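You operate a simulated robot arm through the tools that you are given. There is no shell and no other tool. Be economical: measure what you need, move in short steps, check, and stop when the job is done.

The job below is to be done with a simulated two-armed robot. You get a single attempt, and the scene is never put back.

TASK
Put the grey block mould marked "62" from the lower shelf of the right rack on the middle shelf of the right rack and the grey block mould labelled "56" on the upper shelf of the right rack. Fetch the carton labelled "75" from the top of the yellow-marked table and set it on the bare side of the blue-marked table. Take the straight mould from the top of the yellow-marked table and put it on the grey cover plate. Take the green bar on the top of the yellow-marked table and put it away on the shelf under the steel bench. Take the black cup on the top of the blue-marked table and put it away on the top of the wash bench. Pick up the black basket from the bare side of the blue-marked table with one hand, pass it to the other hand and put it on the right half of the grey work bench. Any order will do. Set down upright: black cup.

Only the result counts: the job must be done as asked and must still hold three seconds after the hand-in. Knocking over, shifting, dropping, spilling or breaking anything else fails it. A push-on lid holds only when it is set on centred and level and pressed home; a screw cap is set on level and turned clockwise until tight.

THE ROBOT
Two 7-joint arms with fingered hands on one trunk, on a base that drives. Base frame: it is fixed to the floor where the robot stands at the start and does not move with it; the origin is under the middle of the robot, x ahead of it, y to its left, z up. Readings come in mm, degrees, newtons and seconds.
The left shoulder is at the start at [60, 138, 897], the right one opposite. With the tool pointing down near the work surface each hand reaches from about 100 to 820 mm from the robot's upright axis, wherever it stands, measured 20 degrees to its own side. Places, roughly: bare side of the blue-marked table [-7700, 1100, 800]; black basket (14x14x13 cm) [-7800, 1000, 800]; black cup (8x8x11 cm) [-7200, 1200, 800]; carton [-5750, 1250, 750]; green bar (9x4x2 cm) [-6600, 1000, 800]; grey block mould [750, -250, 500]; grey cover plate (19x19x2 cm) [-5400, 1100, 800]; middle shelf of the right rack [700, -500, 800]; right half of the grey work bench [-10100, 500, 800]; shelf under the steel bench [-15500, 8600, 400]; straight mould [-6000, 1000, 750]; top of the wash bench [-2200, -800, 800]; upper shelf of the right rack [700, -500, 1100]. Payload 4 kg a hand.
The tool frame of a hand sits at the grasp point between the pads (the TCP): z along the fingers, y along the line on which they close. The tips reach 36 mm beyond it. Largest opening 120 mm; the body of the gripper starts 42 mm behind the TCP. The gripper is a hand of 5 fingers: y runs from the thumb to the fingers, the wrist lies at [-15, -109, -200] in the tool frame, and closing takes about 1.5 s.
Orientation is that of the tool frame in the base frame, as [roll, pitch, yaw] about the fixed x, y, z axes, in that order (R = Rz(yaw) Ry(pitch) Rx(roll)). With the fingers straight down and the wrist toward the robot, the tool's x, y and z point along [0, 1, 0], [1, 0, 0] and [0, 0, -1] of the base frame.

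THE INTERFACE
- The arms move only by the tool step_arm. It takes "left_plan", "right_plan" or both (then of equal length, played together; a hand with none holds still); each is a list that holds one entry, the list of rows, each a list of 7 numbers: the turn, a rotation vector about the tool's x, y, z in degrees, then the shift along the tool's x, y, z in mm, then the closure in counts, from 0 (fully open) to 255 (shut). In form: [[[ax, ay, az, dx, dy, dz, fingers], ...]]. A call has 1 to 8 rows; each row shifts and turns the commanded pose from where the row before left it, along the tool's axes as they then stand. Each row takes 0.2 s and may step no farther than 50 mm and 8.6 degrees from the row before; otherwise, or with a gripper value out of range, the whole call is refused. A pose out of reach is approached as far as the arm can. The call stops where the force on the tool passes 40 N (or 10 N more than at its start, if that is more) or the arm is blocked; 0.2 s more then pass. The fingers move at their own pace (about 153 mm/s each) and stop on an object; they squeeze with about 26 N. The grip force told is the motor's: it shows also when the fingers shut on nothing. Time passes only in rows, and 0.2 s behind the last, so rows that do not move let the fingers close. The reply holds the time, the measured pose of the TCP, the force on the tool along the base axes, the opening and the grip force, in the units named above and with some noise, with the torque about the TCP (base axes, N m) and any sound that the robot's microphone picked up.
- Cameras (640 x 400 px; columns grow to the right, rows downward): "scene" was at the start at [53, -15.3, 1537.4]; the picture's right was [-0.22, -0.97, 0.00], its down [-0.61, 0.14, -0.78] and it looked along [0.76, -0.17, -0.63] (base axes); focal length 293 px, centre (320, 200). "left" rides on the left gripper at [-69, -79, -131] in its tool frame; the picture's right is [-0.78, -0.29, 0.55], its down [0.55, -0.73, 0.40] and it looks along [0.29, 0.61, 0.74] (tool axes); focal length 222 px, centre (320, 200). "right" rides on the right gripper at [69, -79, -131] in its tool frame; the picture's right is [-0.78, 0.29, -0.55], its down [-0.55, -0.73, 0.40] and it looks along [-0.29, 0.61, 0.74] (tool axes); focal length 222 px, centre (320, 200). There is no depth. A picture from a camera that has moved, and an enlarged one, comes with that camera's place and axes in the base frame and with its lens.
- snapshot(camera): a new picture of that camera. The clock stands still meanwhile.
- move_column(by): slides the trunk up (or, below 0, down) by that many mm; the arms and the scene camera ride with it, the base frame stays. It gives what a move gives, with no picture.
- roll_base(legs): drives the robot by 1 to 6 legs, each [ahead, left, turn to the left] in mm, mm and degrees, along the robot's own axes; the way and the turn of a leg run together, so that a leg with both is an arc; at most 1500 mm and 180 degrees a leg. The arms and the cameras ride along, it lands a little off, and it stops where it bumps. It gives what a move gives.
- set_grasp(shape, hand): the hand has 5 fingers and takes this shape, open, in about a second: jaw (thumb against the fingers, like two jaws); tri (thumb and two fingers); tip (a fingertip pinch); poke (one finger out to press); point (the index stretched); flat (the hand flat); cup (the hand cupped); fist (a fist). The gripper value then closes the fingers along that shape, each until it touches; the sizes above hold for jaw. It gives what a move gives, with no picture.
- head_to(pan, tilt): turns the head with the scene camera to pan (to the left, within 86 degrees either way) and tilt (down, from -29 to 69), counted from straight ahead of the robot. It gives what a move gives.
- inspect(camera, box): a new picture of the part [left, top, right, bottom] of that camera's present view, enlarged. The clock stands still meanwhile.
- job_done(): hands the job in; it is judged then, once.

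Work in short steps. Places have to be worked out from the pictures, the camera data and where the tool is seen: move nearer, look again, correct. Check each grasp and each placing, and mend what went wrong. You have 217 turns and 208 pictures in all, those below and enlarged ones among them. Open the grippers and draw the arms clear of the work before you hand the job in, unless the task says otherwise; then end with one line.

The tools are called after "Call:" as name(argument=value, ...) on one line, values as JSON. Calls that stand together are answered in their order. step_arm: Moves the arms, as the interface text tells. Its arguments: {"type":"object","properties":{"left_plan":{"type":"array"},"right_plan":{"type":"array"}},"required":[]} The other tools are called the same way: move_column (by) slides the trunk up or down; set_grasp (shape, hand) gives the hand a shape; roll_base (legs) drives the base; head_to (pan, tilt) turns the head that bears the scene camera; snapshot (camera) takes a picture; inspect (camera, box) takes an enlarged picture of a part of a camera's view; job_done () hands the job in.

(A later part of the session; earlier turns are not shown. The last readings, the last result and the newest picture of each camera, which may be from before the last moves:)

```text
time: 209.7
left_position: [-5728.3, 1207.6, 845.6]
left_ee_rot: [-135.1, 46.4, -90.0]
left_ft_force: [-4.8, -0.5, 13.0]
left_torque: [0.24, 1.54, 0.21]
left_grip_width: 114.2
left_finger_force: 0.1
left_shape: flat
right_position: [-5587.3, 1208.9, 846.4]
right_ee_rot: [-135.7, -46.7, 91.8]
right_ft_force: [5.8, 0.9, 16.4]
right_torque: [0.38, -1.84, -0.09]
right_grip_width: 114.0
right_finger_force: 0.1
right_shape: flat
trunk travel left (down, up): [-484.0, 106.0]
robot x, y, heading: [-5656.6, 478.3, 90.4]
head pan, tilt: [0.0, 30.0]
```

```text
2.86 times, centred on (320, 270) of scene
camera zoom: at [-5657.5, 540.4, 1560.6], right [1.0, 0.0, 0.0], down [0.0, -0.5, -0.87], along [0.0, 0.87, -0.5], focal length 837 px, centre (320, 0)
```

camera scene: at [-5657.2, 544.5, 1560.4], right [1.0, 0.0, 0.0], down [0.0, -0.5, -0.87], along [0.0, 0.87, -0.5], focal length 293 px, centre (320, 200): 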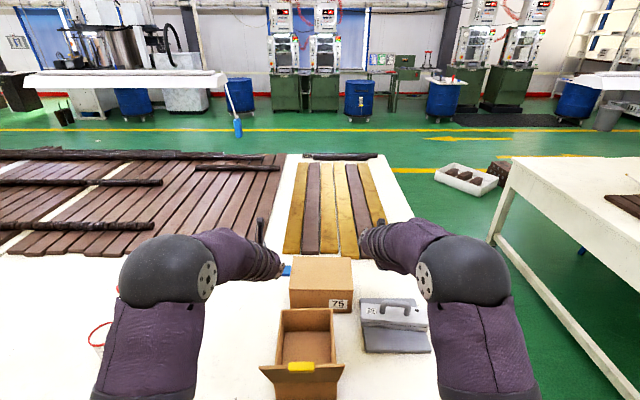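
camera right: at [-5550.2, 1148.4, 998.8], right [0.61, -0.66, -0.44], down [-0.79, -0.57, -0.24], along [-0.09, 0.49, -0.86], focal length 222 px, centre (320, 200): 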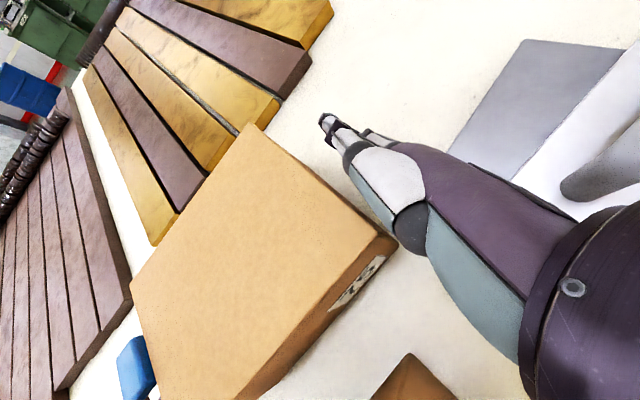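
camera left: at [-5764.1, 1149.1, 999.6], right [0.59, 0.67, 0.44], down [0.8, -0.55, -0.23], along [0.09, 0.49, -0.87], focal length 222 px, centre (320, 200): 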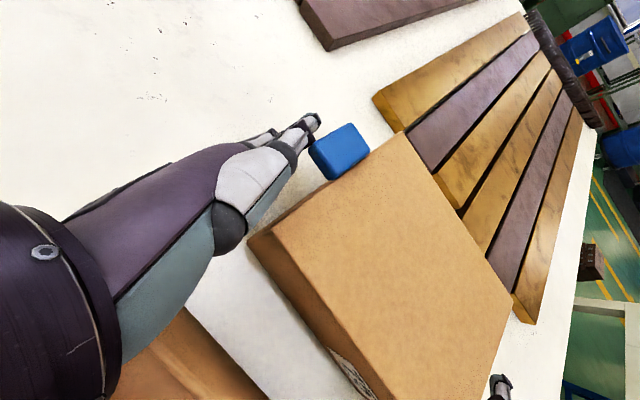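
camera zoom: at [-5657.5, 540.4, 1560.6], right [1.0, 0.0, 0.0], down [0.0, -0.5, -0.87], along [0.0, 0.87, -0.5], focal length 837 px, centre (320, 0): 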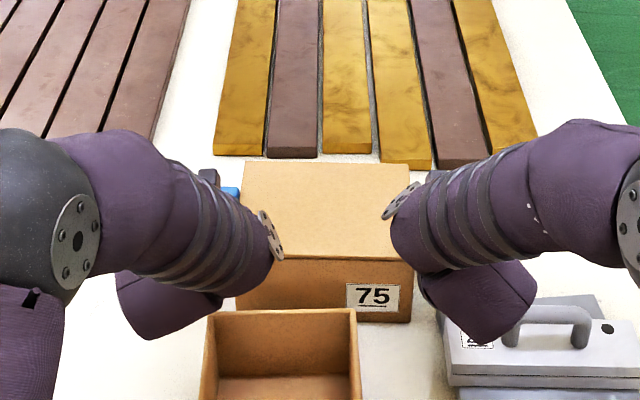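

Fingertips still press on the table. I raise both 14 mm.

Call:
step_arm(left_plan=[[[0, 0, 0, -10, -7, -7, 0], [0, 0, 0, 0, 0, 0, 0]]], right_plan=[[[0, 0, 0, 10, -7, -7, 0], [0, 0, 0, 0, 0, 0, 0]]])

Call:
step_arm(left_plan=[[[0, 0, 0, 0, -5, 5, 0], [0, 0, 0, 0, -5, 5, 0], [0, 0, 0, 0, 0, 0, 0]]], right_plan=[[[0, 0, 0, 0, -5, 5, 0], [0, 0, 0, 0, -5, 5, 0], [0, 0, 0, 0, 0, 0, 0]]])

Call:
snapshot(camera="right")

Call:
snapshot(camera="left")

```text
time: 210.3
left_position: [-5727.3, 1208.6, 857.8]
left_ee_rot: [-135.1, 46.1, -90.2]
left_ft_force: [-0.6, -0.2, 0.3]
left_torque: [0.03, -0.03, 0.0]
left_grip_width: 114.4
left_finger_force: 0.0
left_shape: flat
right_position: [-5588.7, 1208.0, 856.2]
right_ee_rot: [-135.3, -46.2, 91.7]
right_ft_force: [0.5, 0.0, 0.8]
right_torque: [0.0, 0.02, 0.01]
right_grip_width: 114.2
right_finger_force: 0.1
right_shape: flat
trunk travel left (down, up): [-484.0, 106.0]
robot x, y, heading: [-5656.7, 479.2, 90.5]
head pan, tilt: [0.0, 30.0]
```

```text
time: 211.1
left_position: [-5713.2, 1208.9, 857.9]
left_ee_rot: [-135.1, 46.3, -90.1]
left_ft_force: [-1.5, -0.1, 0.6]
left_torque: [-0.01, -0.05, 0.0]
left_grip_width: 114.4
left_finger_force: 0.0
left_shape: flat
right_position: [-5600.6, 1208.9, 858.9]
right_ee_rot: [-135.5, -46.3, 91.7]
right_ft_force: [0.7, 0.1, 0.6]
right_torque: [-0.02, 0.03, 0.01]
right_grip_width: 114.3
right_finger_force: 0.0
right_shape: flat
trunk travel left (down, up): [-484.0, 106.0]
robot x, y, heading: [-5652.4, 477.9, 90.2]
head pan, tilt: [0.0, 30.0]
```

```text
106 pictures are left
camera right: at [-5564.4, 1149.6, 1011.5], right [0.61, -0.66, -0.44], down [-0.79, -0.57, -0.24], along [-0.09, 0.49, -0.87], focal length 222 px, centre (320, 200)
```

right: 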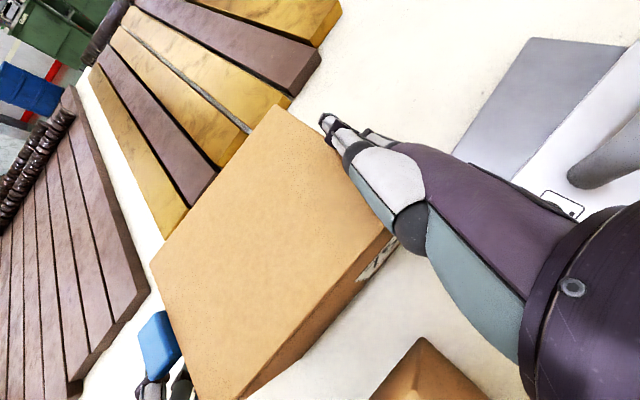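

```text
105 pictures are left
camera left: at [-5749.6, 1150.3, 1011.1], right [0.59, 0.67, 0.44], down [0.8, -0.55, -0.23], along [0.09, 0.49, -0.87], focal length 222 px, centre (320, 200)
```

left: 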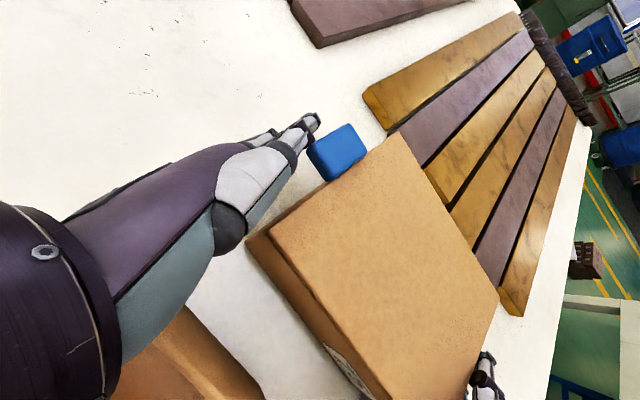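

The left index finger is pushing the blue tab. I back both hands off sideways, pull them 32 mm toward me, then close in again.

Call:
step_arm(left_plan=[[[0, 0, 0, 0, 14, -14, 0], [0, 0, 0, 22.6, -16, -16, 0], [0, 0, 0, 0, -12, 12, 0], [0, 0, 0, 0, 0, 0, 0]]], right_plan=[[[0, 0, 0, 0, 0, 0, 0], [0, 0, 0, -22.6, -16, -16, 0], [0, 0, 0, 0, -5, 5, 0], [0, 0, 0, 0, 0, 0, 0]]])

Call:
snapshot(camera="left")

Call:
snapshot(camera="right")

```text
time: 212.1
left_position: [-5716.9, 1174.9, 858.5]
left_ee_rot: [-135.1, 46.3, -90.1]
left_ft_force: [-1.3, 0.5, 1.2]
left_torque: [-0.12, 0.08, -0.1]
left_grip_width: 114.0
left_finger_force: 0.0
left_shape: flat
right_position: [-5607.3, 1174.4, 856.5]
right_ee_rot: [-135.6, -46.4, 91.9]
right_ft_force: [1.0, -0.8, 1.9]
right_torque: [0.08, -0.09, -0.09]
right_grip_width: 114.2
right_finger_force: 0.1
right_shape: flat
trunk travel left (down, up): [-484.0, 106.0]
robot x, y, heading: [-5654.7, 480.2, 90.2]
head pan, tilt: [0.0, 30.0]
```

```text
104 pictures are left
camera left: at [-5753.7, 1116.5, 1012.3], right [0.59, 0.67, 0.44], down [0.8, -0.55, -0.23], along [0.09, 0.49, -0.87], focal length 222 px, centre (320, 200)
```

left: 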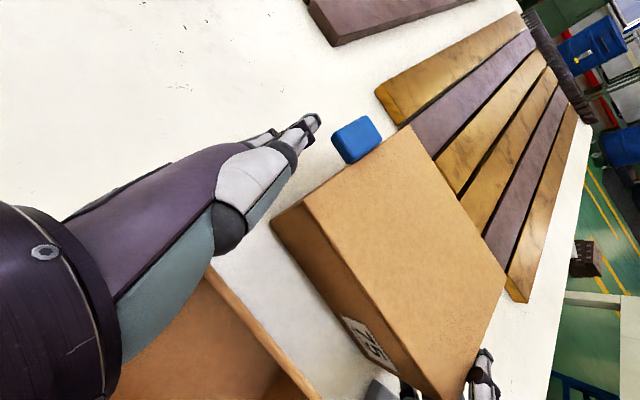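

```text
103 pictures are left
camera right: at [-5571.1, 1116.1, 1010.5], right [0.61, -0.66, -0.44], down [-0.79, -0.57, -0.24], along [-0.09, 0.49, -0.87], focal length 222 px, centre (320, 200)
```

right: 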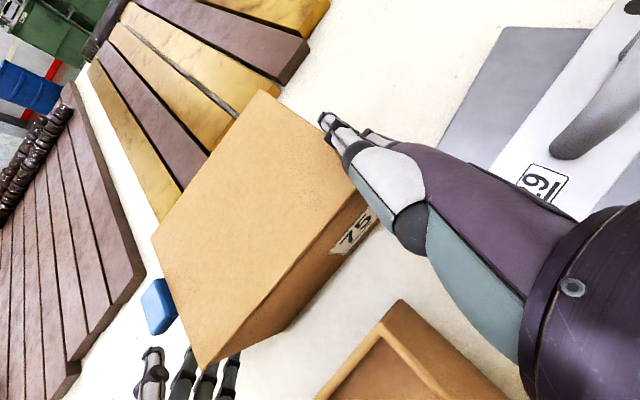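

Now the left fingers are in front of the tab. I close in step by step.

Call:
step_arm(left_plan=[[[0, 0, 0, 0, -5, 5, 0], [0, 0, 0, 0, -5, 5, 0], [0, 0, 0, 0, 0, 0, 0]]], right_plan=[[[0, 0, 0, 0, -5, 5, 0], [0, 0, 0, 0, -5, 5, 0], [0, 0, 0, 0, 0, 0, 0]]])

Call:
step_arm(left_plan=[[[0, 0, 0, 0, -4, 4, 0], [0, 0, 0, 0, -4, 4, 0], [0, 0, 0, 0, 0, 0, 0]]], right_plan=[[[0, 0, 0, 0, -4, 4, 0], [0, 0, 0, 0, -4, 4, 0], [0, 0, 0, 0, 0, 0, 0]]])

Call:
snapshot(camera="left")

Call:
snapshot(camera="right")

```text
time: 212.9
left_position: [-5702.0, 1175.6, 858.2]
left_ee_rot: [-135.1, 46.3, -90.0]
left_ft_force: [-1.6, 0.0, 0.4]
left_torque: [-0.09, 0.05, -0.05]
left_grip_width: 114.1
left_finger_force: 0.1
left_shape: flat
right_position: [-5623.1, 1174.7, 857.9]
right_ee_rot: [-135.6, -46.4, 91.8]
right_ft_force: [1.9, -0.2, 0.5]
right_torque: [0.08, -0.07, -0.05]
right_grip_width: 114.1
right_finger_force: 0.0
right_shape: flat
trunk travel left (down, up): [-484.0, 106.0]
robot x, y, heading: [-5653.7, 480.7, 90.2]
head pan, tilt: [0.0, 30.0]
```

```text
time: 213.7
left_position: [-5693.9, 1176.9, 859.2]
left_ee_rot: [-135.3, 46.4, -89.9]
left_ft_force: [-13.2, -0.4, 3.1]
left_torque: [0.04, 0.05, 0.37]
left_grip_width: 0.0
left_finger_force: 0.0
left_shape: flat
right_position: [-5630.9, 1173.8, 857.7]
right_ee_rot: [-135.6, -46.4, 91.7]
right_ft_force: [11.7, -0.4, 2.2]
right_torque: [0.11, -0.03, -0.54]
right_grip_width: 114.1
right_finger_force: 0.1
right_shape: flat
trunk travel left (down, up): [-484.0, 106.0]
robot x, y, heading: [-5656.7, 479.9, 90.6]
head pan, tilt: [0.0, 30.0]
```

```text
102 pictures are left
camera left: at [-5731.0, 1117.7, 1012.1], right [0.59, 0.67, 0.44], down [0.8, -0.55, -0.24], along [0.08, 0.49, -0.87], focal length 222 px, centre (320, 200)
```

left: 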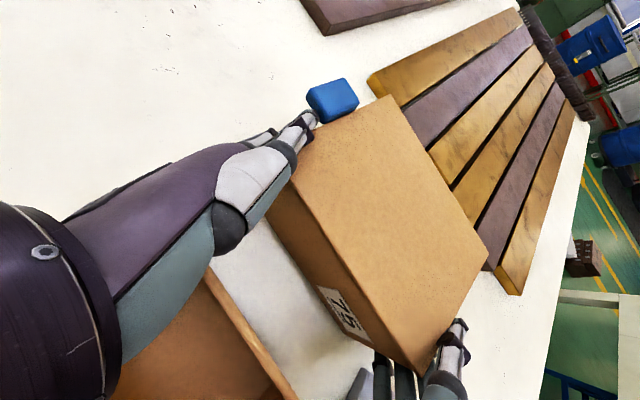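

```text
101 pictures are left
camera right: at [-5594.6, 1115.1, 1010.9], right [0.61, -0.66, -0.44], down [-0.79, -0.57, -0.24], along [-0.09, 0.49, -0.87], focal length 222 px, centre (320, 200)
```

right: 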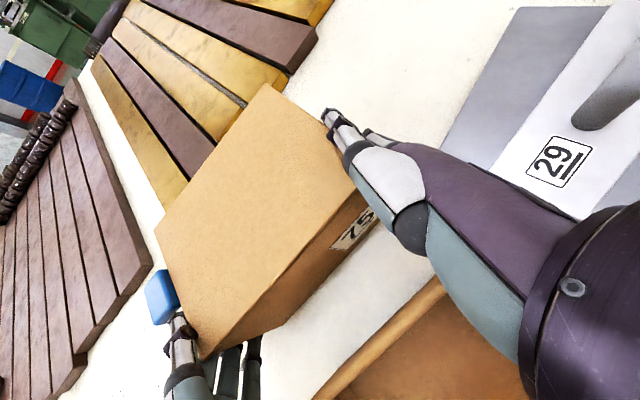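

Balanced squeeze at ~12 N. I add more and then test-lift.

Call:
step_arm(left_plan=[[[0, 0, 0, 0, -4, 4, 0], [0, 0, 0, 0, -3, 3, 0], [0, 0, 0, 0, 0, 0, 0]]], right_plan=[[[0, 0, 0, 0, -4, 4, 0], [0, 0, 0, 0, -3, 3, 0], [0, 0, 0, 0, 0, 0, 0]]])

```text
time: 214.5
left_position: [-5687.3, 1178.7, 858.2]
left_ee_rot: [-135.6, 46.5, -89.9]
left_ft_force: [-33.5, 0.9, 2.1]
left_torque: [0.03, -0.07, 0.72]
left_grip_width: 0.0
left_finger_force: 0.1
left_shape: flat
right_position: [-5637.0, 1176.4, 858.8]
right_ee_rot: [-136.1, -46.6, 91.7]
right_ft_force: [33.7, -2.0, 7.9]
right_torque: [0.24, -0.13, -0.86]
right_grip_width: 0.0
right_finger_force: 0.0
right_shape: flat
trunk travel left (down, up): [-484.0, 106.0]
robot x, y, heading: [-5654.0, 476.6, 90.5]
head pan, tilt: [0.0, 30.0]
```

33 N on both sides. Lift with the trunk 25 mm.

Call:
move_column(by=25)

Call:
snapshot(camera="right")

Call:
inspect(camera="scene", box=[220, 200, 420, 340])

```text
time: 215.2
left_position: [-5686.7, 1177.4, 882.1]
left_ee_rot: [-135.6, 46.3, -90.2]
left_ft_force: [-30.0, 2.2, -4.8]
left_torque: [-0.05, 0.21, 0.44]
left_grip_width: 0.1
left_finger_force: 0.2
left_shape: flat
right_position: [-5640.3, 1174.8, 880.4]
right_ee_rot: [-136.0, -46.3, 91.8]
right_ft_force: [29.7, -2.7, 2.4]
right_torque: [0.06, 0.2, -0.31]
right_grip_width: 0.0
right_finger_force: 0.1
right_shape: flat
trunk travel left (down, up): [-509.0, 81.0]
robot x, y, heading: [-5655.2, 478.6, 90.4]
head pan, tilt: [0.0, 30.0]
```

```text
100 pictures are left
camera right: at [-5603.4, 1116.6, 1034.5], right [0.61, -0.66, -0.44], down [-0.79, -0.57, -0.24], along [-0.09, 0.49, -0.87], focal length 222 px, centre (320, 200)
```

right: 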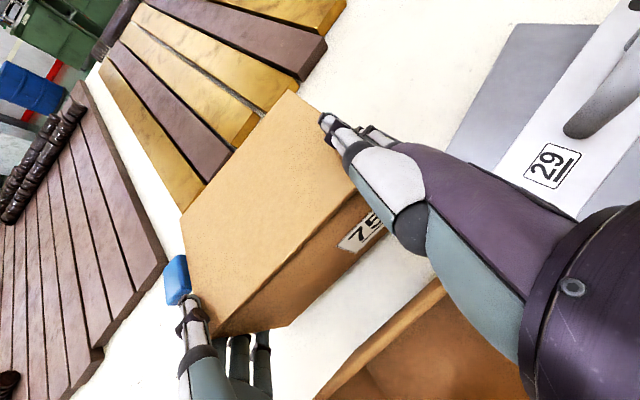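

```text
2.86 times, centred on (320, 270) of scene
camera zoom: at [-5657.2, 543.8, 1585.4], right [1.0, 0.0, 0.0], down [0.0, -0.5, -0.87], along [0.0, 0.87, -0.5], focal length 837 px, centre (320, 0)
```

zoom: 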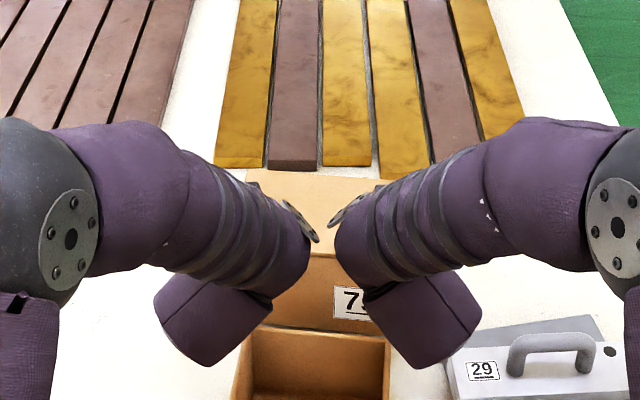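

Call:
move_column(by=40)

Call:
snapshot(camera="right")

Call:
snapshot(camera="left")

```text
time: 216.1
left_position: [-5686.0, 1177.6, 922.4]
left_ee_rot: [-135.5, 46.2, -90.1]
left_ft_force: [-25.8, 1.6, -5.1]
left_torque: [-0.03, 0.23, 0.43]
left_grip_width: 0.0
left_finger_force: 0.1
left_shape: flat
right_position: [-5641.2, 1174.8, 922.0]
right_ee_rot: [-135.7, -46.4, 91.6]
right_ft_force: [26.6, -0.8, 3.0]
right_torque: [-0.12, -0.01, -0.36]
right_grip_width: 0.0
right_finger_force: 0.0
right_shape: flat
trunk travel left (down, up): [-549.0, 41.0]
robot x, y, heading: [-5655.0, 477.1, 90.3]
head pan, tilt: [0.0, 30.0]
```

```text
98 pictures are left
camera right: at [-5604.3, 1116.7, 1074.9], right [0.61, -0.66, -0.44], down [-0.79, -0.57, -0.24], along [-0.09, 0.49, -0.87], focal length 222 px, centre (320, 200)
```

right: 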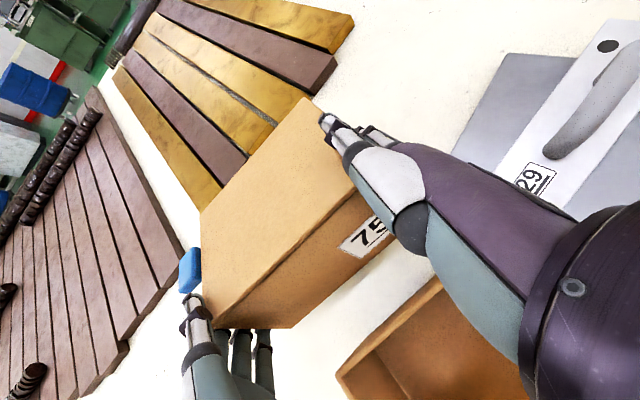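

```text
97 pictures are left
camera left: at [-5721.2, 1119.2, 1075.8], right [0.59, 0.68, 0.44], down [0.8, -0.55, -0.24], along [0.08, 0.49, -0.87], focal length 222 px, centre (320, 200)
```

left: 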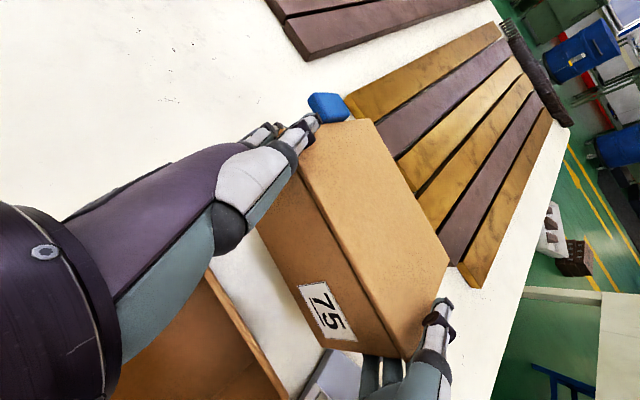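

The carton is airborne (light, ~0.2 kg) but tilts rear-down a little, and the squeeze drops slowly. I add squeeze and raise further.

Call:
step_arm(left_plan=[[[0, 0, 0, 0, -2.5, 2.5, 0], [0, 0, 0, 0, 0, 0, 0]]], right_plan=[[[0, 0, 0, 0, -2.5, 2.5, 0], [0, 0, 0, 0, 0, 0, 0]]])

Call:
move_column(by=40)

Call:
snapshot(camera="left")

```text
time: 216.7
left_position: [-5683.6, 1177.9, 922.2]
left_ee_rot: [-135.5, 46.3, -89.9]
left_ft_force: [-30.6, 2.8, -6.8]
left_torque: [0.0, 0.39, 0.5]
left_grip_width: 0.0
left_finger_force: 0.0
left_shape: flat
right_position: [-5641.0, 1176.0, 921.4]
right_ee_rot: [-135.8, -46.5, 91.3]
right_ft_force: [30.3, -2.5, 4.9]
right_torque: [-0.2, -0.07, -0.39]
right_grip_width: 0.0
right_finger_force: 0.1
right_shape: flat
trunk travel left (down, up): [-549.0, 41.0]
robot x, y, heading: [-5659.1, 478.4, 90.2]
head pan, tilt: [0.0, 30.0]
```

```text
time: 217.5
left_position: [-5683.0, 1177.7, 962.1]
left_ee_rot: [-135.7, 46.3, -90.1]
left_ft_force: [-30.9, 2.4, -5.9]
left_torque: [0.09, 0.4, 0.52]
left_grip_width: 0.4
left_finger_force: 0.0
left_shape: flat
right_position: [-5643.2, 1175.8, 961.3]
right_ee_rot: [-135.8, -46.4, 91.5]
right_ft_force: [31.1, -1.9, 3.4]
right_torque: [-0.24, -0.13, -0.52]
right_grip_width: 0.0
right_finger_force: 0.0
right_shape: flat
trunk travel left (down, up): [-589.0, 1.0]
robot x, y, heading: [-5651.1, 476.4, 90.2]
head pan, tilt: [0.0, 30.0]
```

```text
96 pictures are left
camera left: at [-5719.1, 1119.1, 1115.6], right [0.59, 0.68, 0.44], down [0.8, -0.55, -0.24], along [0.08, 0.49, -0.87], focal length 222 px, centre (320, 200)
```

left: 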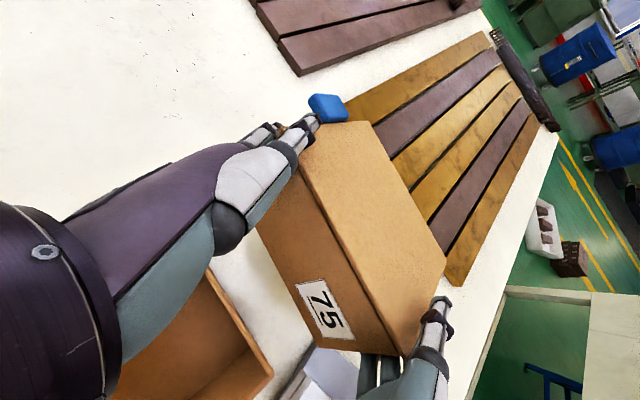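

Stable. I raise both arms 50 mm together and check.

Call:
step_arm(left_plan=[[[0, 0, 0, -9, -6.3, -6.3, 0], [0, 0, 0, -9, -6.3, -6.3, 0], [0, 0, 0, -9, -6.3, -6.3, 0], [0, 0, 0, -9, -6.3, -6.3, 0], [0, 0, 0, 0, 0, 0, 0]]], right_plan=[[[0, 0, 0, 9, -6.3, -6.3, 0], [0, 0, 0, 9, -6.3, -6.3, 0], [0, 0, 0, 9, -6.3, -6.3, 0], [0, 0, 0, 9, -6.3, -6.3, 0], [0, 0, 0, 0, 0, 0, 0]]])

Call:
head_to(pan=55, tilt=30)

Call:
snapshot(camera="scene")

```text
time: 218.7
left_position: [-5683.5, 1176.1, 1012.5]
left_ee_rot: [-135.5, 46.3, -90.0]
left_ft_force: [-30.7, 3.0, -5.2]
left_torque: [0.07, 0.51, 0.61]
left_grip_width: 0.0
left_finger_force: 0.0
left_shape: flat
right_position: [-5642.6, 1175.9, 1011.8]
right_ee_rot: [-135.9, -46.5, 91.5]
right_ft_force: [30.2, -2.4, 2.9]
right_torque: [-0.22, -0.29, -0.56]
right_grip_width: 0.2
right_finger_force: 0.1
right_shape: flat
trunk travel left (down, up): [-589.0, 1.0]
robot x, y, heading: [-5657.9, 480.2, 90.1]
head pan, tilt: [0.0, 30.0]
```

```text
time: 219.9
left_position: [-5682.4, 1177.2, 1012.7]
left_ee_rot: [-135.6, 46.3, -90.1]
left_ft_force: [-30.4, 2.3, -4.6]
left_torque: [0.07, 0.57, 0.63]
left_grip_width: 0.2
left_finger_force: 0.0
left_shape: flat
right_position: [-5643.3, 1175.6, 1012.3]
right_ee_rot: [-135.8, -46.5, 91.6]
right_ft_force: [29.0, -1.9, 2.2]
right_torque: [-0.21, -0.37, -0.63]
right_grip_width: 0.0
right_finger_force: 0.0
right_shape: flat
trunk travel left (down, up): [-589.0, 1.0]
robot x, y, heading: [-5656.2, 478.8, 90.5]
head pan, tilt: [55.0, 30.0]
```

```text
95 pictures are left
camera scene: at [-5731.1, 504.9, 1665.4], right [0.57, 0.82, 0.0], down [0.41, -0.29, -0.87], along [-0.71, 0.49, -0.5], focal length 293 px, centre (320, 200)
```

scene: 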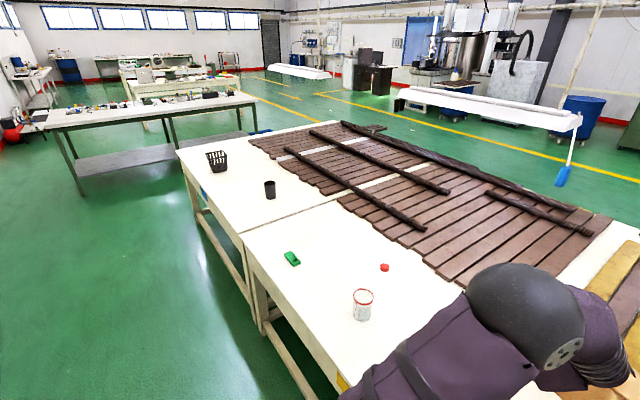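

Path: box bottom (~890) clears the cup (880). I drive left in two legs, checking the hold in between.

Call:
roll_base(legs=[[0, 450, 0]])

Call:
snapshot(camera="left")

```text
time: 222.7
left_position: [-6139.7, 1173.2, 1011.6]
left_ee_rot: [-135.4, 46.4, -89.5]
left_ft_force: [-26.1, 0.2, -3.8]
left_torque: [-0.01, 0.66, 0.71]
left_grip_width: 0.0
left_finger_force: 0.1
left_shape: flat
right_position: [-6103.0, 1171.1, 1012.4]
right_ee_rot: [-136.1, -46.5, 92.2]
right_ft_force: [25.5, -1.9, 1.2]
right_torque: [-0.2, -0.59, -0.65]
right_grip_width: 0.0
right_finger_force: 0.0
right_shape: flat
trunk travel left (down, up): [-589.0, 1.0]
robot x, y, heading: [-6107.7, 475.2, 90.7]
head pan, tilt: [55.0, 30.0]
```

```text
94 pictures are left
camera left: at [-6175.1, 1113.2, 1165.8], right [0.59, 0.68, 0.44], down [0.81, -0.54, -0.24], along [0.08, 0.49, -0.87], focal length 222 px, centre (320, 200)
```

left: 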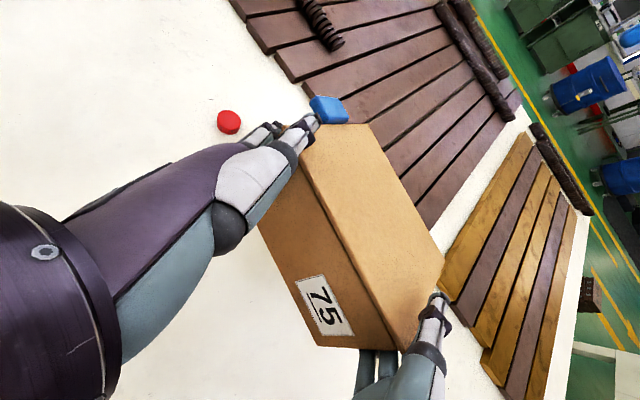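

Hold is good but slackening (26 N). I tighten slightly and continue.

Call:
step_arm(left_plan=[[[0, 0, 0, 0, -3, 3, 0], [0, 0, 0, 0, 0, 0, 0]]], right_plan=[[[0, 0, 0, 0, -3, 3, 0], [0, 0, 0, 0, 0, 0, 0]]])

Call:
roll_base(legs=[[0, 700, -0.5]])

Call:
snapshot(camera="left")

```text
time: 223.3
left_position: [-6138.1, 1174.3, 1011.4]
left_ee_rot: [-135.7, 46.4, -89.3]
left_ft_force: [-25.0, 0.1, -3.5]
left_torque: [-0.07, 0.67, 0.67]
left_grip_width: 0.0
left_finger_force: 0.1
left_shape: flat
right_position: [-6101.2, 1171.6, 1012.6]
right_ee_rot: [-136.2, -46.5, 91.8]
right_ft_force: [25.8, -1.0, 0.5]
right_torque: [-0.18, -0.58, -0.68]
right_grip_width: 0.1
right_finger_force: 0.0
right_shape: flat
trunk travel left (down, up): [-589.0, 1.0]
robot x, y, heading: [-6107.7, 473.5, 90.7]
head pan, tilt: [55.0, 30.0]
```

```text
time: 227.1
left_position: [-6833.2, 1167.5, 1012.5]
left_ee_rot: [-135.6, 46.4, -89.8]
left_ft_force: [-23.8, 0.6, -1.1]
left_torque: [0.03, 0.82, 0.79]
left_grip_width: 0.0
left_finger_force: 0.0
left_shape: flat
right_position: [-6798.9, 1165.9, 1012.9]
right_ee_rot: [-136.3, -46.6, 91.7]
right_ft_force: [24.0, -1.5, -0.4]
right_torque: [-0.24, -0.8, -0.79]
right_grip_width: 0.2
right_finger_force: 0.0
right_shape: flat
trunk travel left (down, up): [-589.0, 1.0]
robot x, y, heading: [-6809.4, 465.6, 90.3]
head pan, tilt: [55.0, 30.0]
```

```text
93 pictures are left
camera left: at [-6868.3, 1107.6, 1165.4], right [0.59, 0.68, 0.44], down [0.81, -0.54, -0.24], along [0.08, 0.49, -0.87], focal length 222 px, centre (320, 200)
```

left: 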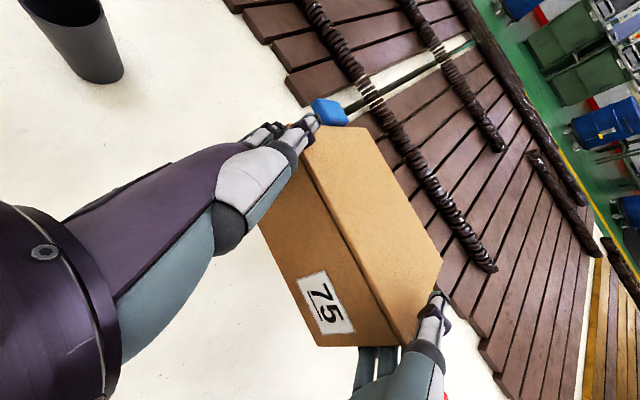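

Still held; the cup top (~880) is below the hands' lowest point (~937). I continue left 700.

Call:
step_arm(left_plan=[[[0, 0, 0, 0, -3, 3, 0], [0, 0, 0, 0, 0, 0, 0]]], right_plan=[[[0, 0, 0, 0, -3, 3, 0], [0, 0, 0, 0, 0, 0, 0]]])

Call:
roll_base(legs=[[0, 690, 0]])

Call:
head_to(pan=0, tilt=40)

Call:
snapshot(camera="scene")

Call:
snapshot(camera="left")

Call:
snapshot(camera="right")

```text
time: 227.7
left_position: [-6831.4, 1168.0, 1011.1]
left_ee_rot: [-136.0, 46.3, -89.8]
left_ft_force: [-21.0, 1.0, -0.8]
left_torque: [-0.03, 0.8, 0.65]
left_grip_width: 0.0
left_finger_force: 0.0
left_shape: flat
right_position: [-6798.4, 1166.0, 1012.7]
right_ee_rot: [-136.5, -46.7, 91.5]
right_ft_force: [21.9, -0.7, -2.1]
right_torque: [-0.15, -0.82, -0.71]
right_grip_width: 0.0
right_finger_force: 0.1
right_shape: flat
trunk travel left (down, up): [-589.0, 1.0]
robot x, y, heading: [-6810.7, 470.2, 90.3]
head pan, tilt: [55.0, 30.0]
```

```text
time: 231.5
left_position: [-7519.8, 1162.3, 1011.4]
left_ee_rot: [-135.6, 46.5, -89.3]
left_ft_force: [-21.4, 0.4, 0.1]
left_torque: [0.01, 0.95, 0.72]
left_grip_width: 0.0
left_finger_force: 0.1
left_shape: flat
right_position: [-7488.9, 1160.4, 1011.3]
right_ee_rot: [-136.6, -46.6, 92.1]
right_ft_force: [21.1, -0.1, -3.1]
right_torque: [-0.22, -0.97, -0.81]
right_grip_width: 0.0
right_finger_force: 0.1
right_shape: flat
trunk travel left (down, up): [-589.0, 1.0]
robot x, y, heading: [-7496.3, 464.2, 90.6]
head pan, tilt: [55.0, 30.0]
```

```text
time: 232.7
left_position: [-7521.1, 1163.7, 1012.6]
left_ee_rot: [-136.0, 46.5, -89.4]
left_ft_force: [-18.2, -0.1, -0.2]
left_torque: [-0.02, 0.82, 0.68]
left_grip_width: 0.0
left_finger_force: 0.0
left_shape: flat
right_position: [-7488.0, 1161.6, 1011.4]
right_ee_rot: [-136.5, -46.7, 91.7]
right_ft_force: [18.7, 0.2, -3.5]
right_torque: [-0.16, -0.84, -0.68]
right_grip_width: 0.0
right_finger_force: 0.1
right_shape: flat
trunk travel left (down, up): [-589.0, 1.0]
robot x, y, heading: [-7493.1, 465.0, 90.7]
head pan, tilt: [0.0, 40.0]
```

```text
92 pictures are left
camera scene: at [-7496.2, 522.4, 1650.1], right [1.0, 0.01, 0.0], down [0.01, -0.64, -0.77], along [-0.01, 0.77, -0.64], focal length 293 px, centre (320, 200)
```

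scene: 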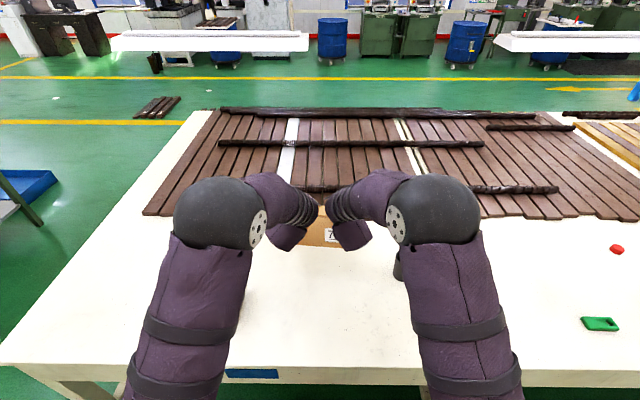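

```text
91 pictures are left
camera left: at [-7556.1, 1102.8, 1165.5], right [0.58, 0.68, 0.44], down [0.81, -0.53, -0.24], along [0.07, 0.5, -0.87], focal length 222 px, centre (320, 200)
```

left: 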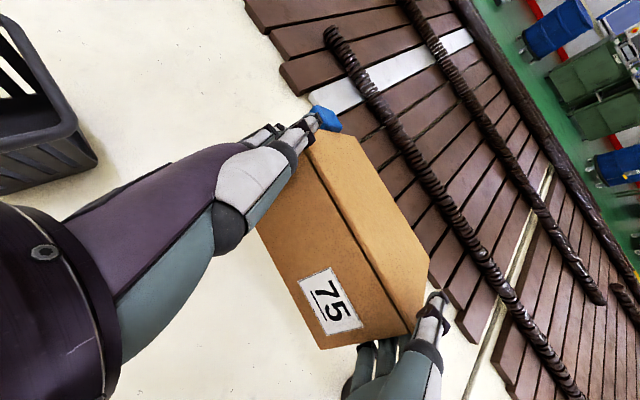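

```text
90 pictures are left
camera right: at [-7453.4, 1101.0, 1165.3], right [0.61, -0.66, -0.44], down [-0.79, -0.56, -0.25], along [-0.08, 0.5, -0.86], focal length 222 px, centre (320, 200)
```

right: 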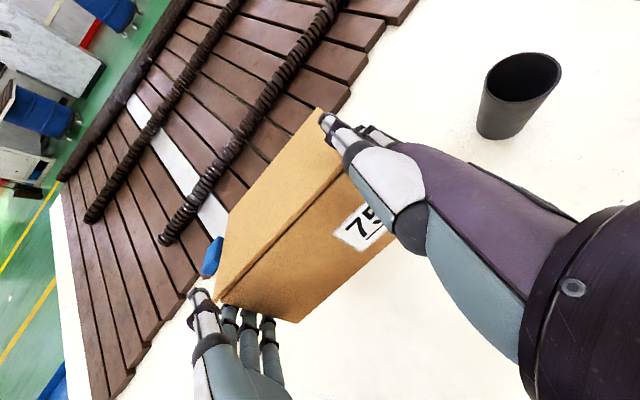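

At the destination. I lower with the trunk in stages; the rear edge will touch first and level the box.

Call:
move_column(by=-85)

Call:
move_column(by=-30)

Call:
snapshot(camera="right")

```text
time: 233.9
left_position: [-7521.5, 1162.1, 929.2]
left_ee_rot: [-135.9, 46.6, -89.5]
left_ft_force: [-17.4, -2.0, 9.0]
left_torque: [0.36, 1.52, 0.81]
left_grip_width: 0.0
left_finger_force: 0.0
left_shape: flat
right_position: [-7488.3, 1160.6, 927.9]
right_ee_rot: [-136.5, -46.8, 91.7]
right_ft_force: [17.1, -1.7, 1.2]
right_torque: [0.5, -0.85, -0.67]
right_grip_width: 0.2
right_finger_force: 0.1
right_shape: flat
trunk travel left (down, up): [-504.0, 86.0]
robot x, y, heading: [-7491.0, 462.5, 90.7]
head pan, tilt: [0.0, 40.0]
```

```text
time: 234.7
left_position: [-7520.0, 1162.5, 897.6]
left_ee_rot: [-135.9, 46.5, -89.6]
left_ft_force: [-15.5, 0.4, 1.2]
left_torque: [0.22, 0.81, 0.56]
left_grip_width: 0.0
left_finger_force: 0.2
left_shape: flat
right_position: [-7489.2, 1161.6, 897.5]
right_ee_rot: [-136.5, -46.5, 92.0]
right_ft_force: [14.5, -1.1, -0.3]
right_torque: [0.28, -0.53, -0.55]
right_grip_width: 0.0
right_finger_force: 0.1
right_shape: flat
trunk travel left (down, up): [-474.0, 116.0]
robot x, y, heading: [-7497.2, 462.9, 90.6]
head pan, tilt: [0.0, 40.0]
```

```text
89 pictures are left
camera right: at [-7454.2, 1100.5, 1050.4], right [0.61, -0.66, -0.44], down [-0.79, -0.56, -0.25], along [-0.08, 0.5, -0.86], focal length 222 px, centre (320, 200)
```

right: 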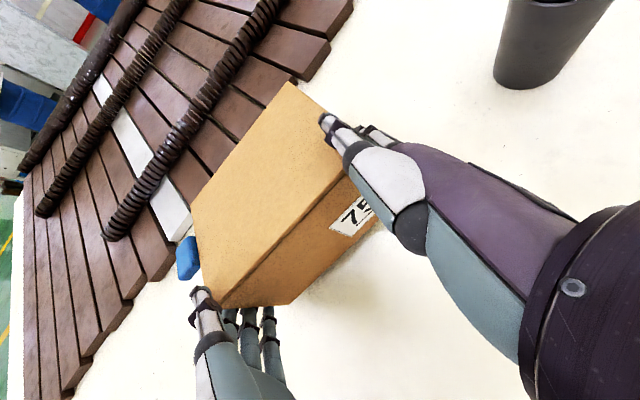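

Call:
move_column(by=-22)

Call:
move_column(by=-10)

Call:
snapshot(camera="right")

Call:
snapshot(camera="left")

```text
time: 235.4
left_position: [-7522.0, 1162.1, 874.8]
left_ee_rot: [-135.8, 46.5, -89.5]
left_ft_force: [-12.9, 0.1, 1.2]
left_torque: [0.08, 0.5, 0.51]
left_grip_width: 0.1
left_finger_force: 0.0
left_shape: flat
right_position: [-7489.3, 1160.7, 875.7]
right_ee_rot: [-136.5, -46.6, 91.8]
right_ft_force: [13.3, -0.8, -0.5]
right_torque: [0.22, -0.24, -0.45]
right_grip_width: 0.0
right_finger_force: 0.0
right_shape: flat
trunk travel left (down, up): [-452.0, 138.0]
robot x, y, heading: [-7495.5, 461.6, 90.9]
head pan, tilt: [0.0, 40.0]
```

```text
time: 235.9
left_position: [-7519.3, 1162.3, 865.4]
left_ee_rot: [-135.7, 46.5, -89.5]
left_ft_force: [-11.2, -1.9, 5.9]
left_torque: [0.23, 0.87, 0.55]
left_grip_width: 0.0
left_finger_force: 0.1
left_shape: flat
right_position: [-7489.7, 1159.5, 864.6]
right_ee_rot: [-136.5, -46.7, 91.8]
right_ft_force: [11.7, -2.3, 0.9]
right_torque: [0.29, -0.26, -0.52]
right_grip_width: 0.0
right_finger_force: 0.1
right_shape: flat
trunk travel left (down, up): [-442.0, 148.0]
robot x, y, heading: [-7498.6, 461.4, 90.7]
head pan, tilt: [0.0, 40.0]
```

```text
88 pictures are left
camera right: at [-7454.1, 1099.9, 1019.1], right [0.61, -0.66, -0.44], down [-0.79, -0.56, -0.25], along [-0.08, 0.5, -0.86], focal length 222 px, centre (320, 200)
```

right: 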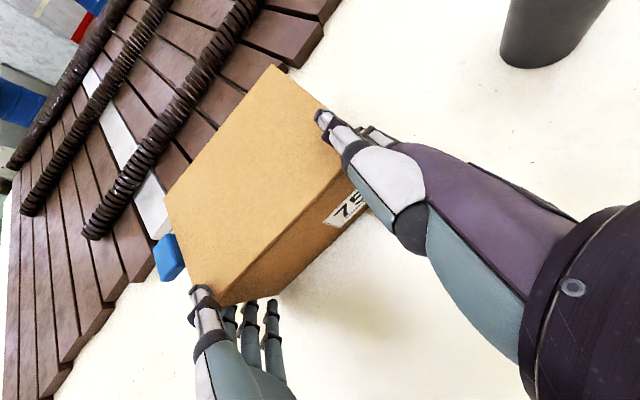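

```text
87 pictures are left
camera left: at [-7554.7, 1101.8, 1019.7], right [0.58, 0.68, 0.44], down [0.81, -0.54, -0.24], along [0.07, 0.5, -0.86], focal length 222 px, centre (320, 200)
```

left: 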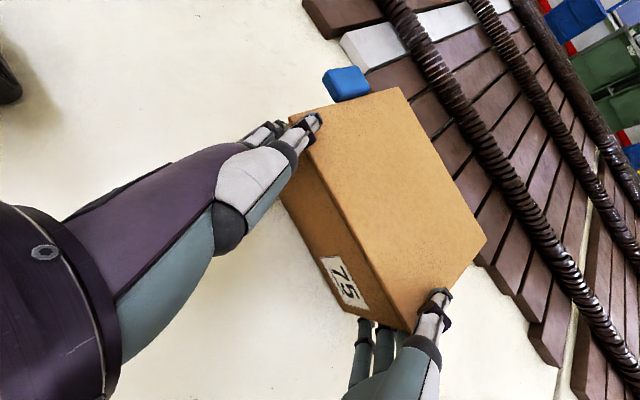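

Nearly flat on the table. I ease both hands outward slowly.

Call:
step_arm(left_plan=[[[0, 0, 0, 0, 3, -3, 0], [0, 0, 0, 0, 3, -3, 0], [0, 0, 0, 0, 3, -3, 0], [0, 0, 0, 0, 5, -5, 0], [0, 0, 0, 0, 10, -10, 0], [0, 0, 0, 0, 20, -20, 0]]], right_plan=[[[0, 0, 0, 0, 3, -3, 0], [0, 0, 0, 0, 3, -3, 0], [0, 0, 0, 0, 3, -3, 0], [0, 0, 0, 0, 5, -5, 0], [0, 0, 0, 0, 10, -10, 0], [0, 0, 0, 0, 20, -20, 0]]])

Call:
snapshot(camera="right")

Call:
snapshot(camera="left")

```text
time: 237.3
left_position: [-7582.2, 1162.7, 867.3]
left_ee_rot: [-136.0, 46.5, -89.6]
left_ft_force: [-0.7, 0.9, 0.0]
left_torque: [-0.02, -0.01, -0.01]
left_grip_width: 0.0
left_finger_force: 0.0
left_shape: flat
right_position: [-7427.0, 1161.3, 865.3]
right_ee_rot: [-136.4, -46.6, 91.8]
right_ft_force: [0.3, -0.7, -0.7]
right_torque: [-0.01, -0.03, 0.0]
right_grip_width: 0.0
right_finger_force: 0.0
right_shape: flat
trunk travel left (down, up): [-442.0, 148.0]
robot x, y, heading: [-7494.4, 460.5, 90.5]
head pan, tilt: [0.0, 40.0]
```

```text
86 pictures are left
camera right: at [-7391.5, 1102.6, 1018.7], right [0.61, -0.66, -0.44], down [-0.79, -0.56, -0.25], along [-0.08, 0.5, -0.86], focal length 222 px, centre (320, 200)
```

right: 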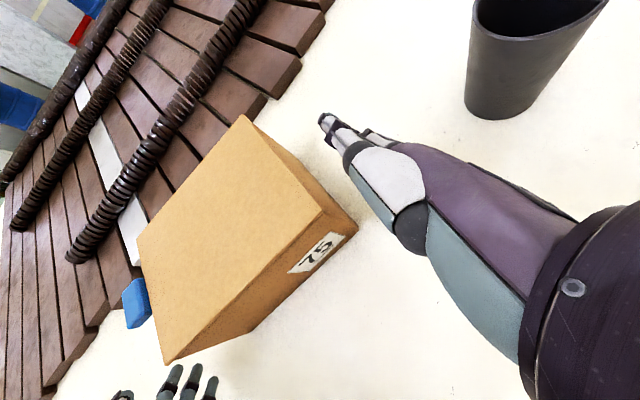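

```text
85 pictures are left
camera left: at [-7616.2, 1101.9, 1020.4], right [0.59, 0.68, 0.44], down [0.81, -0.54, -0.24], along [0.07, 0.5, -0.87], focal length 222 px, centre (320, 200)
```

left: 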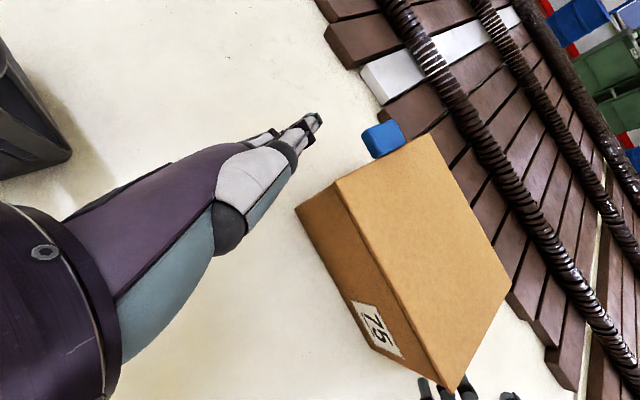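

Carton 75 stands on the blue table's bare side. I raise the hands, restore jaw shape and fingers-down orientation.

Call:
move_column(by=140)

Call:
step_arm(left_plan=[[[0, 5.8, 5.8, 0, 0, -25, 0], [0, 5.8, 5.8, 0, 0, -25, 0], [0, 5.8, 5.8, 0, 0, -25, 0], [0, 5.8, 5.8, 0, 0, -25, 0], [0, 5.8, 5.8, 0, 0, 0, 0], [0, 5.8, 5.8, 0, 0, 0, 0], [0, 5.8, 5.8, 0, 0, 0, 0], [0, 5.8, 5.8, 0, 0, 0, 0]]], right_plan=[[[0, -5.8, -5.8, 0, 0, -25, 0], [0, -5.8, -5.8, 0, 0, -25, 0], [0, -5.8, -5.8, 0, 0, -25, 0], [0, -5.8, -5.8, 0, 0, -25, 0], [0, -5.8, -5.8, 0, 0, 0, 0], [0, -5.8, -5.8, 0, 0, 0, 0], [0, -5.8, -5.8, 0, 0, 0, 0], [0, -5.8, -5.8, 0, 0, 0, 0]]])

Call:
step_arm(left_plan=[[[0, 5.75, 5.75, 0, 0, 0, 0], [0, 5.75, 5.75, 0, 0, 0, 0], [0, 5.75, 5.75, 0, 0, 0, 0]]], right_plan=[[[0, -5.75, -5.75, 0, 0, 0, 0], [0, -5.75, -5.75, 0, 0, 0, 0], [0, -5.75, -5.75, 0, 0, 0, 0]]])

Call:
set_grasp(shape="jaw", hand="right")

Call:
set_grasp(shape="jaw", hand="left")

Call:
snapshot(camera="scene")

```text
time: 239.0
left_position: [-7581.1, 1162.2, 1006.0]
left_ee_rot: [-136.2, 46.6, -89.8]
left_ft_force: [0.4, 0.4, 0.5]
left_torque: [0.03, -0.01, 0.05]
left_grip_width: 0.1
left_finger_force: 0.0
left_shape: flat
right_position: [-7426.4, 1162.2, 1004.6]
right_ee_rot: [-136.4, -46.6, 91.8]
right_ft_force: [-0.1, 0.1, 0.7]
right_torque: [-0.01, -0.03, -0.02]
right_grip_width: 0.2
right_finger_force: 0.0
right_shape: flat
trunk travel left (down, up): [-582.0, 8.0]
robot x, y, heading: [-7496.8, 465.8, 90.7]
head pan, tilt: [0.0, 40.0]
```

```text
time: 240.8
left_position: [-7649.7, 1120.0, 1067.7]
left_ee_rot: [-179.0, 16.7, -161.6]
left_ft_force: [0.2, -0.8, -0.4]
left_torque: [0.0, -0.02, 0.03]
left_grip_width: 0.2
left_finger_force: 0.1
left_shape: flat
right_position: [-7358.3, 1121.6, 1066.7]
right_ee_rot: [-179.2, -16.4, 163.6]
right_ft_force: [0.1, 0.1, -0.8]
right_torque: [0.04, 0.01, 0.01]
right_grip_width: 0.0
right_finger_force: 0.1
right_shape: flat
trunk travel left (down, up): [-582.0, 8.0]
robot x, y, heading: [-7493.7, 464.7, 90.8]
head pan, tilt: [0.0, 40.0]
```

```text
time: 241.6
left_position: [-7650.1, 1120.0, 1067.5]
left_ee_rot: [178.4, -0.7, -179.0]
left_ft_force: [0.2, 0.0, -0.7]
left_torque: [0.0, 0.0, -0.03]
left_grip_width: 0.1
left_finger_force: 0.1
left_shape: flat
right_position: [-7357.7, 1122.3, 1065.9]
right_ee_rot: [178.4, 1.1, -179.1]
right_ft_force: [0.2, -0.2, -1.0]
right_torque: [-0.03, -0.01, -0.03]
right_grip_width: 0.0
right_finger_force: 0.0
right_shape: flat
trunk travel left (down, up): [-582.0, 8.0]
robot x, y, heading: [-7495.1, 461.2, 90.7]
head pan, tilt: [0.0, 40.0]
```

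```text
time: 242.5
left_position: [-7650.1, 1119.0, 1068.6]
left_ee_rot: [178.5, -0.7, -178.9]
left_ft_force: [0.4, 0.7, -0.9]
left_torque: [0.0, -0.03, 0.02]
left_grip_width: 0.0
left_finger_force: 0.0
left_shape: flat
right_position: [-7359.0, 1123.0, 1065.4]
right_ee_rot: [178.3, 1.0, -179.3]
right_ft_force: [-0.3, 1.4, 0.0]
right_torque: [-0.01, 0.03, 0.01]
right_grip_width: 120.0
right_finger_force: 0.2
right_shape: jaw
trunk travel left (down, up): [-582.0, 8.0]
robot x, y, heading: [-7497.2, 465.3, 90.8]
head pan, tilt: [0.0, 40.0]
```

```text
time: 243.4
left_position: [-7649.5, 1120.0, 1067.6]
left_ee_rot: [178.5, -0.7, -178.9]
left_ft_force: [0.4, 0.2, 0.0]
left_torque: [0.0, -0.03, 0.03]
left_grip_width: 119.5
left_finger_force: 0.1
left_shape: jaw
right_position: [-7359.3, 1122.0, 1066.5]
right_ee_rot: [178.4, 1.0, -179.3]
right_ft_force: [0.4, -0.2, 0.9]
right_torque: [0.02, -0.02, 0.01]
right_grip_width: 119.8
right_finger_force: 0.0
right_shape: jaw
trunk travel left (down, up): [-582.0, 8.0]
robot x, y, heading: [-7495.5, 461.5, 90.5]
head pan, tilt: [0.0, 40.0]
```

```text
84 pictures are left
camera scene: at [-7496.1, 522.0, 1643.1], right [1.0, 0.01, 0.0], down [0.01, -0.64, -0.77], along [-0.01, 0.77, -0.64], focal length 293 px, centre (320, 200)
```

scene: 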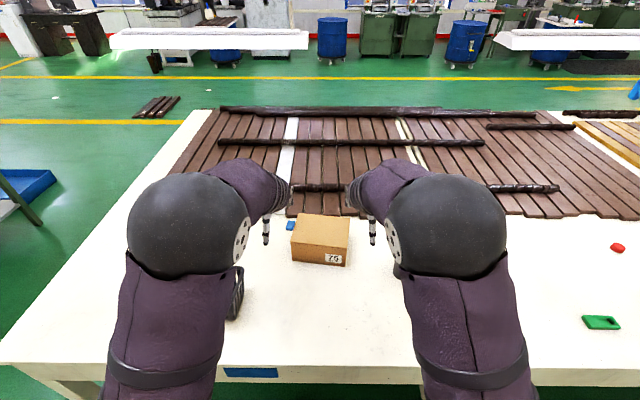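

Carton is good. Next the cup: base right 150 so the right hand is over it, then look with the hand camera.

Call:
roll_base(legs=[[0, -152, -0.5]])

Call:
snapshot(camera="right")

```text
time: 244.8
left_position: [-7486.0, 1122.4, 1067.7]
left_ee_rot: [178.5, -0.7, -179.5]
left_ft_force: [-0.1, -0.6, -0.2]
left_torque: [0.0, 0.06, 0.02]
left_grip_width: 119.5
left_finger_force: 0.1
left_shape: jaw
right_position: [-7195.4, 1121.2, 1065.3]
right_ee_rot: [178.4, 0.8, -179.9]
right_ft_force: [0.9, 0.6, 0.2]
right_torque: [-0.03, 0.02, 0.03]
right_grip_width: 119.7
right_finger_force: 0.2
right_shape: jaw
trunk travel left (down, up): [-582.0, 8.0]
robot x, y, heading: [-7338.8, 463.6, 89.9]
head pan, tilt: [0.0, 40.0]
```

```text
83 pictures are left
camera right: at [-7266.5, 1038.5, 1193.7], right [0.78, 0.28, 0.57], down [0.56, -0.72, -0.41], along [0.3, 0.63, -0.71], focal length 222 px, centre (320, 200)
```

right: 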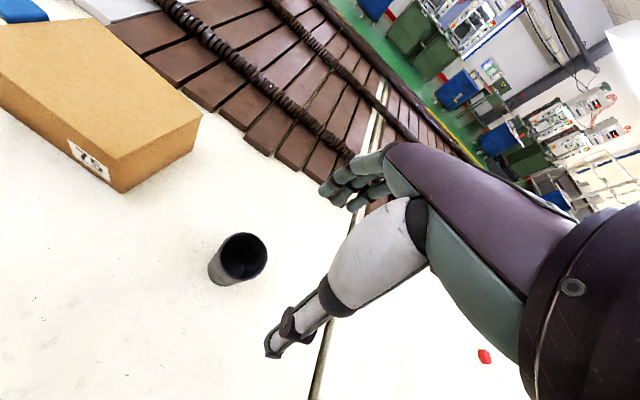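

Cup centre ≈(-7211,1146), rim z≈880. I move over it and descend to z≈905.

Call:
step_arm(right_plan=[[[1.6, 0, 0, 14, 25, 0, 0], [0, 0, 0, 0, 0, 40, 0], [0, 0, 0, 0, 0, 40, 0], [0, 0, 0, 0, 0, 40, 0], [0, 0, 0, 0, 0, 38, 0], [0, 0, 0, 0, 0, 0, 0]]])

Call:
snapshot(camera="right")

```text
time: 246.2
left_position: [-7487.2, 1121.4, 1066.7]
left_ee_rot: [178.5, -0.6, -179.6]
left_ft_force: [0.1, -0.3, 0.0]
left_torque: [0.01, 0.0, -0.01]
left_grip_width: 119.7
left_finger_force: 0.1
left_shape: jaw
right_position: [-7207.7, 1145.6, 908.0]
right_ee_rot: [179.9, 0.9, -179.8]
right_ft_force: [-0.8, 0.9, 0.0]
right_torque: [0.0, -0.03, -0.01]
right_grip_width: 120.0
right_finger_force: 0.0
right_shape: jaw
trunk travel left (down, up): [-582.0, 8.0]
robot x, y, heading: [-7340.7, 463.2, 89.7]
head pan, tilt: [0.0, 40.0]
```

```text
82 pictures are left
camera right: at [-7279.4, 1066.4, 1038.1], right [0.77, 0.29, 0.56], down [0.56, -0.73, -0.39], along [0.3, 0.61, -0.73], focal length 222 px, centre (320, 200)
```

right: 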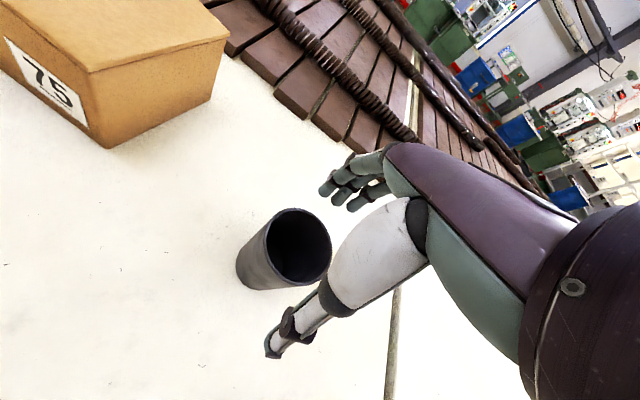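

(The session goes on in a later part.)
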